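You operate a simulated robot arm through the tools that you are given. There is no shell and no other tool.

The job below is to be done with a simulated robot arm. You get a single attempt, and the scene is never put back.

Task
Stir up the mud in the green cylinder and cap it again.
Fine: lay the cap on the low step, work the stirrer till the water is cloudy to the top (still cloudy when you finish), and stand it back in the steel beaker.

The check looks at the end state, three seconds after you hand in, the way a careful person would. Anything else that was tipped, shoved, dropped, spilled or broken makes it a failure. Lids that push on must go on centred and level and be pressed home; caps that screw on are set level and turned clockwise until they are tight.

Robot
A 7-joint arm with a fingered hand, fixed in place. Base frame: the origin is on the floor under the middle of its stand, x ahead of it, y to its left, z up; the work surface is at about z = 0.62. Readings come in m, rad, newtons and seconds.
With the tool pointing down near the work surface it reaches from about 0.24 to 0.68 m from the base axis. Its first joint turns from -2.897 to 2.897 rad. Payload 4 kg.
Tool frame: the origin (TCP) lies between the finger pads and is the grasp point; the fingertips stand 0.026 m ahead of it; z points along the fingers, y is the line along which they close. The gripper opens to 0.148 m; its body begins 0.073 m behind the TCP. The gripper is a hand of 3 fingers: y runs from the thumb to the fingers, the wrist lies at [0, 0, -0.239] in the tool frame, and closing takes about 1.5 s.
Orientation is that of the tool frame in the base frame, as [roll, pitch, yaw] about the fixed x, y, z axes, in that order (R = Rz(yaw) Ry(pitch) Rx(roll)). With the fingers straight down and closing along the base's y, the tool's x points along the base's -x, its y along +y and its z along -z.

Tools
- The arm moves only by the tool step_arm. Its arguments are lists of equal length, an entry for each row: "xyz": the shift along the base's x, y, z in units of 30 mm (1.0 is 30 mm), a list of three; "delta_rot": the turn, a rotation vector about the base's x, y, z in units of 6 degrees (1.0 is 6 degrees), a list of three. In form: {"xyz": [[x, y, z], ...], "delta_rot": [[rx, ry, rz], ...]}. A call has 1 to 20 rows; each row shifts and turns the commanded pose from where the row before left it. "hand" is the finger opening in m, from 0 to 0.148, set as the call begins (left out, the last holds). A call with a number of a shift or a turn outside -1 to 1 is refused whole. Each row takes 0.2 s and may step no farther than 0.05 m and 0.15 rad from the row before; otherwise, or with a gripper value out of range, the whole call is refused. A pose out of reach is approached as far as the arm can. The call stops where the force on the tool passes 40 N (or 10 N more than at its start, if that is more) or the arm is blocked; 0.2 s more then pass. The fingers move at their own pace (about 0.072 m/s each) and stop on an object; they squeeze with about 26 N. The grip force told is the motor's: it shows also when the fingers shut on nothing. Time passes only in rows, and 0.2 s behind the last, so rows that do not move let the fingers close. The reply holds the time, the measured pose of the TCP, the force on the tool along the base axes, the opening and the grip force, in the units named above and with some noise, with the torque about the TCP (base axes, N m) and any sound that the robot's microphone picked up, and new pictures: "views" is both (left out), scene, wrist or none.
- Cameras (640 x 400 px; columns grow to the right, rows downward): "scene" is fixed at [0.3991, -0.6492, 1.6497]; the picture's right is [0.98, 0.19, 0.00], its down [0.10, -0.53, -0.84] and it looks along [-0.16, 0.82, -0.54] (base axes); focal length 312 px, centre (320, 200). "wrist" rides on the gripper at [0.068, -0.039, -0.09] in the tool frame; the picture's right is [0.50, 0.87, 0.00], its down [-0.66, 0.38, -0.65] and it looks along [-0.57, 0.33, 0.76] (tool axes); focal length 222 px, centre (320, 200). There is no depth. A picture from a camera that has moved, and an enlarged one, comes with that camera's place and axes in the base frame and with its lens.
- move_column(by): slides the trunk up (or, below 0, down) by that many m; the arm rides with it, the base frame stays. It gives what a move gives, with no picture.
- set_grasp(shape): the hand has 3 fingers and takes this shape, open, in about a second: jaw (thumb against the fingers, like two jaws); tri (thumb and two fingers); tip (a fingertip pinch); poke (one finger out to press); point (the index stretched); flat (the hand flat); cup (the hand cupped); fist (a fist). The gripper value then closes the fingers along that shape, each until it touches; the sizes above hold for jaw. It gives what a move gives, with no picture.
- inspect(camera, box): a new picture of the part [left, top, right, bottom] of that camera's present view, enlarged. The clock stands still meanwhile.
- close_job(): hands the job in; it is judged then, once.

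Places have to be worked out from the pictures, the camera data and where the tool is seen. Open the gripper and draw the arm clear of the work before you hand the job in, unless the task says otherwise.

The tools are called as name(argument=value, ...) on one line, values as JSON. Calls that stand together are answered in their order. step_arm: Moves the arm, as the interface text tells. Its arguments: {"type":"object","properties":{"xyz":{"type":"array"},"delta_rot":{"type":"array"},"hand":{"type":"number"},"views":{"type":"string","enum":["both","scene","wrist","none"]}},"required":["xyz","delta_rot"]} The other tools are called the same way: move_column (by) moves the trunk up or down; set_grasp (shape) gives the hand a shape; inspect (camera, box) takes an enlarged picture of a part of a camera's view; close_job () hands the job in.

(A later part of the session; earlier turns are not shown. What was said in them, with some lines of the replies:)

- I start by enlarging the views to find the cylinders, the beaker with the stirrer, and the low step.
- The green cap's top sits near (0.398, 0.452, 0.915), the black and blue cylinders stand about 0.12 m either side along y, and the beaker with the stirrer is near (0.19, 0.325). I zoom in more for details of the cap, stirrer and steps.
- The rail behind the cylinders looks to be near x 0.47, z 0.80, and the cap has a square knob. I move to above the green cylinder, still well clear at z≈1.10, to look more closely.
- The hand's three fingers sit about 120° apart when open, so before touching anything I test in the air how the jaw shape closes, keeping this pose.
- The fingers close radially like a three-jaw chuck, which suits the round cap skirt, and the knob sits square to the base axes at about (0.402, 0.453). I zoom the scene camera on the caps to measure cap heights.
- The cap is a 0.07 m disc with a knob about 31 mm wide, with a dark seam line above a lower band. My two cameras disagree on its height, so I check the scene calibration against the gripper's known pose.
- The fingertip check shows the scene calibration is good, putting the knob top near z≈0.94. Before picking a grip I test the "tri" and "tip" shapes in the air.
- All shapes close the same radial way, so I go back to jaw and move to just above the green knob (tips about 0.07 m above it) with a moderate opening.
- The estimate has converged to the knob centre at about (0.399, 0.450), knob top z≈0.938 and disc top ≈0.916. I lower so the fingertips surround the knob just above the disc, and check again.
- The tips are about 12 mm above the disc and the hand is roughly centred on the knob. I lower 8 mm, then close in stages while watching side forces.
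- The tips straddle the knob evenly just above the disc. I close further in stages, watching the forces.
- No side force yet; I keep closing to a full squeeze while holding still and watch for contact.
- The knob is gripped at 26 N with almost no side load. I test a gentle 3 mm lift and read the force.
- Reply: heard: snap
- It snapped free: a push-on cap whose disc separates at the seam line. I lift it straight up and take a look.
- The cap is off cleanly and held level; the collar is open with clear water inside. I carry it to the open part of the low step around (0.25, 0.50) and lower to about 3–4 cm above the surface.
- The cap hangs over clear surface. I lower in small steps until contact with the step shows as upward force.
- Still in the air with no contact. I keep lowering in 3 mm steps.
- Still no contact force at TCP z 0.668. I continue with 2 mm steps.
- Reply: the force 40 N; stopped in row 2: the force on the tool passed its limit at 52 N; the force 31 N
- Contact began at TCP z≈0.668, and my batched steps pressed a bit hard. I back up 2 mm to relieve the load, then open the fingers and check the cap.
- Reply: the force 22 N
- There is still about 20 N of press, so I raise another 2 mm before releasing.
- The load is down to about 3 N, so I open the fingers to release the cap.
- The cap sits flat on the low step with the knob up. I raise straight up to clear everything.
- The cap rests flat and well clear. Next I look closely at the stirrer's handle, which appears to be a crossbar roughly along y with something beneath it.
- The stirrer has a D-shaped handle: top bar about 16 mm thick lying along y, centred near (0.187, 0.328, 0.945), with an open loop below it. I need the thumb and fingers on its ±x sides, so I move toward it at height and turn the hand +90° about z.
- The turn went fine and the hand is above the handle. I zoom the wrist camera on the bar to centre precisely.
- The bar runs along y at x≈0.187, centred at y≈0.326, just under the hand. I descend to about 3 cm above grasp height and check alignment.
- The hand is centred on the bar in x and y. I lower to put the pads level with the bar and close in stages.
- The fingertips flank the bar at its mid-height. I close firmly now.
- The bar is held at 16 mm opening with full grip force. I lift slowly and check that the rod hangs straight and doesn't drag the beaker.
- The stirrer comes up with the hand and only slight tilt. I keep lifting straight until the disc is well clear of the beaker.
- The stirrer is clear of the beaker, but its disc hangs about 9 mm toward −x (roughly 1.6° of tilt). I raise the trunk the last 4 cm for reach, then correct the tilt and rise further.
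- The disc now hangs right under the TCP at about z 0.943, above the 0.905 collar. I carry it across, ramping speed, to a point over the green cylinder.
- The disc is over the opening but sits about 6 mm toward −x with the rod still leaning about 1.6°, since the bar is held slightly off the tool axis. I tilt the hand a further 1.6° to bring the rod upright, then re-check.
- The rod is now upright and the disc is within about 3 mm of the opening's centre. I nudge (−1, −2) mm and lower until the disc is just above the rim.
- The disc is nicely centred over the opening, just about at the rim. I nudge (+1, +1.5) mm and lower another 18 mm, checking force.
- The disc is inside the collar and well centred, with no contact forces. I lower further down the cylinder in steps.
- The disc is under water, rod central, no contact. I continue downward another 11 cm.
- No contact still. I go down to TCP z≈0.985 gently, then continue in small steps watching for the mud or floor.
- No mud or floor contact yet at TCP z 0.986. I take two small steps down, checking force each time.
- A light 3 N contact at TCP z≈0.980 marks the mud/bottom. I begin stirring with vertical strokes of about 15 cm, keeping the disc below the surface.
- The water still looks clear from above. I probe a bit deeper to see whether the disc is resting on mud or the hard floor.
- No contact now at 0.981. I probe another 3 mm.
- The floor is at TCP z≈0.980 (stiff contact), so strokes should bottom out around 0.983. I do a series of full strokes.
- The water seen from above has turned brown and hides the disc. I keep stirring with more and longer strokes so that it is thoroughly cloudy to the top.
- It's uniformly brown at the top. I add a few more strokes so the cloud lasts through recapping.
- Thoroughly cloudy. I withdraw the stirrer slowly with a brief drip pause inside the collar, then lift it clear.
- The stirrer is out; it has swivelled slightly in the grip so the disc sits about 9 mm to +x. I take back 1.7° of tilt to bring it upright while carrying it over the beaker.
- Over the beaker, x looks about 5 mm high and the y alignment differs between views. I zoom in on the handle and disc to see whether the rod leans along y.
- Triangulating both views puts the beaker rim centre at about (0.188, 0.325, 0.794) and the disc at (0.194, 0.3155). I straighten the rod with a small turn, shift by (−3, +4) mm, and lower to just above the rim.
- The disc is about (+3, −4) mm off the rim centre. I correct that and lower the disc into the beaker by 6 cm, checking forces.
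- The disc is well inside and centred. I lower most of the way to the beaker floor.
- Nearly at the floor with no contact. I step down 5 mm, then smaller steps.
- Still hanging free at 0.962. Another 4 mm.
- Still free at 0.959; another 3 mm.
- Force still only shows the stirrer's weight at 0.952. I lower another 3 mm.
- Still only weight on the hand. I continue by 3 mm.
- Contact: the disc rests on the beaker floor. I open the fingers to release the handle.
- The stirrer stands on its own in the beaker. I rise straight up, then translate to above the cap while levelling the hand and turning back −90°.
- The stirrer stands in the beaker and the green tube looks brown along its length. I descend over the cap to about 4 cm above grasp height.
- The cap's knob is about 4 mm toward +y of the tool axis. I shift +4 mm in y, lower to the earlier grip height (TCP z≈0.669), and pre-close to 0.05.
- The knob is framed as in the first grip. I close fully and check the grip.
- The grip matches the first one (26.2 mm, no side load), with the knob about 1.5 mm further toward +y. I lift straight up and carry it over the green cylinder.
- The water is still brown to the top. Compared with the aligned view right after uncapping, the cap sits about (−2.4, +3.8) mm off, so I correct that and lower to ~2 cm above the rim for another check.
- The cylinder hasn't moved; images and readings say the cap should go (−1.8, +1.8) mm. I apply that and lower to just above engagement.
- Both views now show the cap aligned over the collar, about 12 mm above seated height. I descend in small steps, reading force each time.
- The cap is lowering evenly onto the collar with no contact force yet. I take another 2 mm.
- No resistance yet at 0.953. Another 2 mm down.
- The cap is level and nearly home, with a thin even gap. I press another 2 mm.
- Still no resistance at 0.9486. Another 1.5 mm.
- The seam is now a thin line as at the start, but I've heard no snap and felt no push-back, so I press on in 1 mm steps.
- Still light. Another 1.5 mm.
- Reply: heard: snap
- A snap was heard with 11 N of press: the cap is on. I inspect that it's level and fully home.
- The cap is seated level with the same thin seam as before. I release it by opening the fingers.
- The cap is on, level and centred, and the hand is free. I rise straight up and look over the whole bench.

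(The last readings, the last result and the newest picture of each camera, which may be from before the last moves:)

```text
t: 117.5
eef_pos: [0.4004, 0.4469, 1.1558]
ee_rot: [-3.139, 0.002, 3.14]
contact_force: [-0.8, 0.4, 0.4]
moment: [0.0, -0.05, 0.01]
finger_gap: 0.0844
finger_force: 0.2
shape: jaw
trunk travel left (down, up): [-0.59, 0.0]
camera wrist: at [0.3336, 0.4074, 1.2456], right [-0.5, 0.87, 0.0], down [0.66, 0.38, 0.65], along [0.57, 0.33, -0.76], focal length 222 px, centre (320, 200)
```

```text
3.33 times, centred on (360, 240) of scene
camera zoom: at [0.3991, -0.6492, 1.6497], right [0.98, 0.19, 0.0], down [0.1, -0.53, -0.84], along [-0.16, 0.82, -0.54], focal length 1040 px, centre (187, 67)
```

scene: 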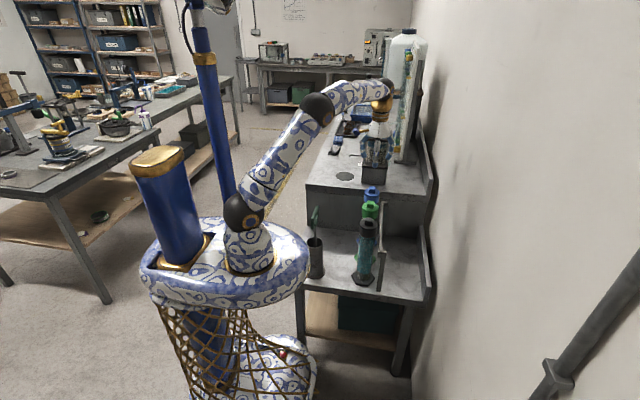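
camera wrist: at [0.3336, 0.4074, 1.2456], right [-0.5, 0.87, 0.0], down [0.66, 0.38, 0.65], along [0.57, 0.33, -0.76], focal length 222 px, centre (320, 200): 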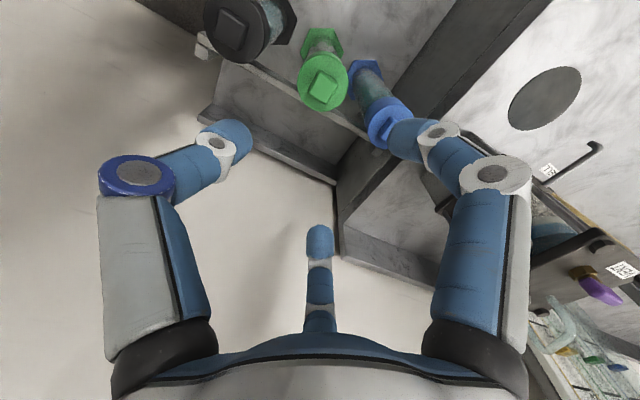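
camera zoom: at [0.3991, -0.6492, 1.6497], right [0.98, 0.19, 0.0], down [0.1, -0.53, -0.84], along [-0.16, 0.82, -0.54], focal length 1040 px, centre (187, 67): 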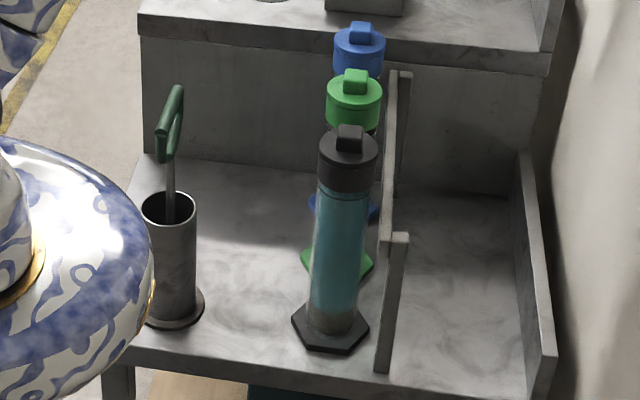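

Everything is in place: cap on, stirrer standing in the beaker, neighbours untouched. I draw the arm back clear of the work, and check the tube's cloudiness from there.

step_arm(xyz=[[-0.4, -0.28, 0.4], [-0.85, -0.6, 0.75], [-0.85, -0.6, 0.75], [-0.85, -0.6, 0.75], [-0.85, -0.6, 0.75], [-0.85, -0.6, 0.75], [-0.85, -0.6, 0.75], [-0.4, -0.28, 0.4], [0, 0, 0]], delta_rot=[[0, 0, 0], [0, 0, 0], [0, 0, 0], [0, 0, 0], [0, 0, 0], [0, 0, 0], [0, 0, 0], [0, 0, 0], [0, 0, 0]], hand=0.148)

inspect(camera="wrist", box=[250, 0, 410, 200])

inspect(camera="wrist", box=[270, 70, 390, 180])

inspect(camera="scene", box=[295, 190, 395, 290])

```text
t: 119.5
eef_pos: [0.223, 0.3222, 1.316]
ee_rot: [-3.142, 0.001, 3.14]
contact_force: [0.3, 0.5, 0.0]
moment: [0.02, 0.04, 0.01]
finger_gap: 0.148
finger_force: 0.1
shape: jaw
trunk travel left (down, up): [-0.59, 0.0]
camera wrist: at [0.1559, 0.2835, 1.4067], right [-0.5, 0.87, 0.0], down [0.66, 0.38, 0.65], along [0.57, 0.33, -0.76], focal length 222 px, centre (320, 200)
```

scene: 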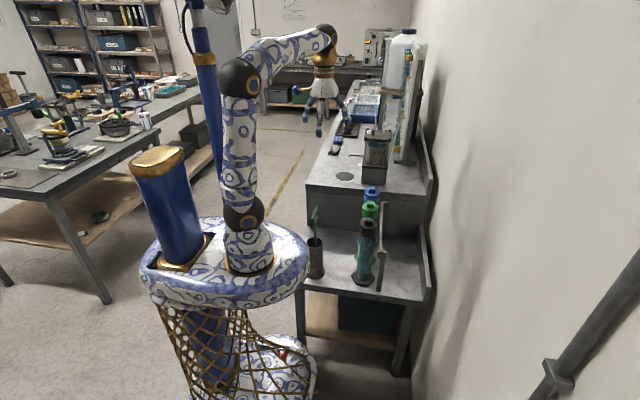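
wrist: 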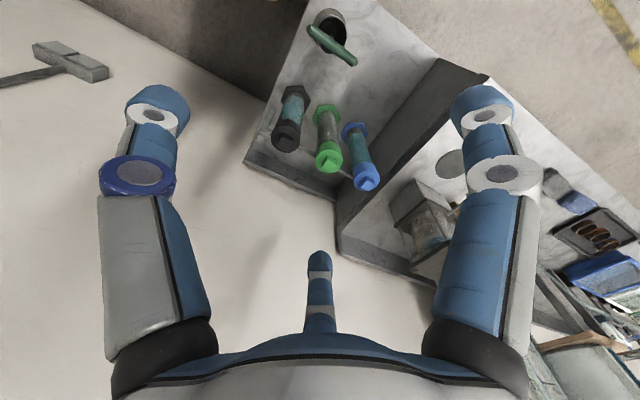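

```text
2.00 times, centred on (330, 100) of wrist
camera zoom: at [0.1559, 0.2835, 1.4067], right [-0.5, 0.87, 0.0], down [0.66, 0.38, 0.65], along [0.57, 0.33, -0.76], focal length 444 px, centre (300, 400)
```

zoom: 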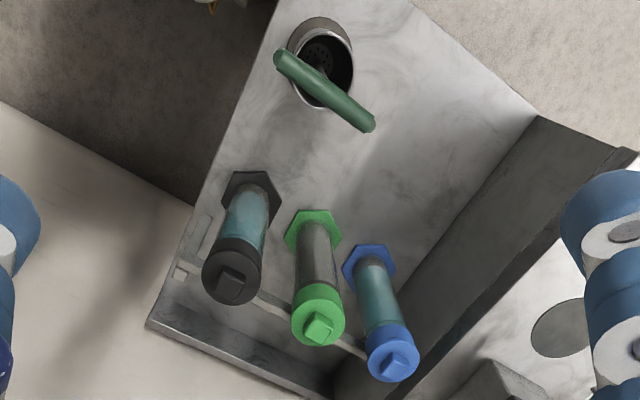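

```text
3.64 times, centred on (330, 125) of wrist
camera zoom: at [0.1559, 0.2835, 1.4067], right [-0.5, 0.87, 0.0], down [0.66, 0.38, 0.65], along [0.57, 0.33, -0.76], focal length 808 px, centre (284, 473)
```

zoom: 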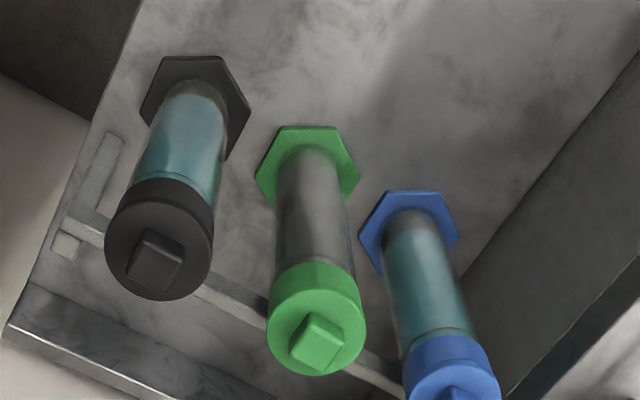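

```text
4.00 times, centred on (345, 240) of scene
camera zoom: at [0.3991, -0.6492, 1.6497], right [0.98, 0.19, 0.0], down [0.1, -0.53, -0.84], along [-0.16, 0.82, -0.54], focal length 1248 px, centre (220, 40)
```

zoom: 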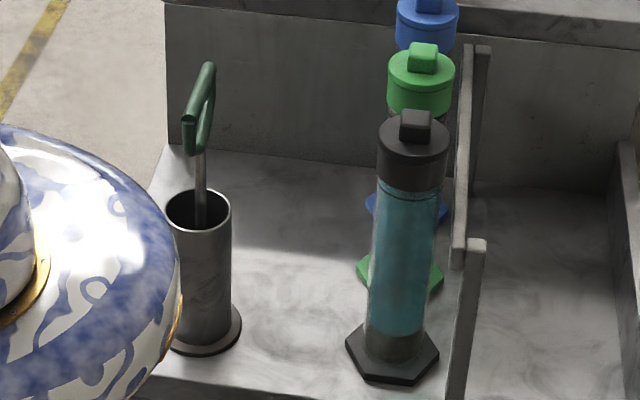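

The green tube is cloudy grey-brown right up to its cap. The cap is snapped on level, the stirrer stands in the steel beaker, and the neighbours look undisturbed. The hand is open and clear, so I hand the job in.

close_job()

```text
The job is handed in.
```

The mud in the green cylinder is stirred up and the cap is back on. I've handed the job in but have not seen the result of the check.

- **Cap:** I laid it on the low step while stirring. It went back on centred and level and snapped home under about 11 N. While laying it down I pressed it onto the step too hard, peaking at 52 N. It looked undamaged and seated normally afterwards.
- **Water:** It was grey-brown right up to the cap about 40 seconds after the last stroke, when I took the final pictures.
- **Stirrer:** It is standing on its own in the steel beaker.
- **Everything else:** The black and blue cylinders and the rail look untouched, and I saw no spills. The arm is drawn back with the hand open.
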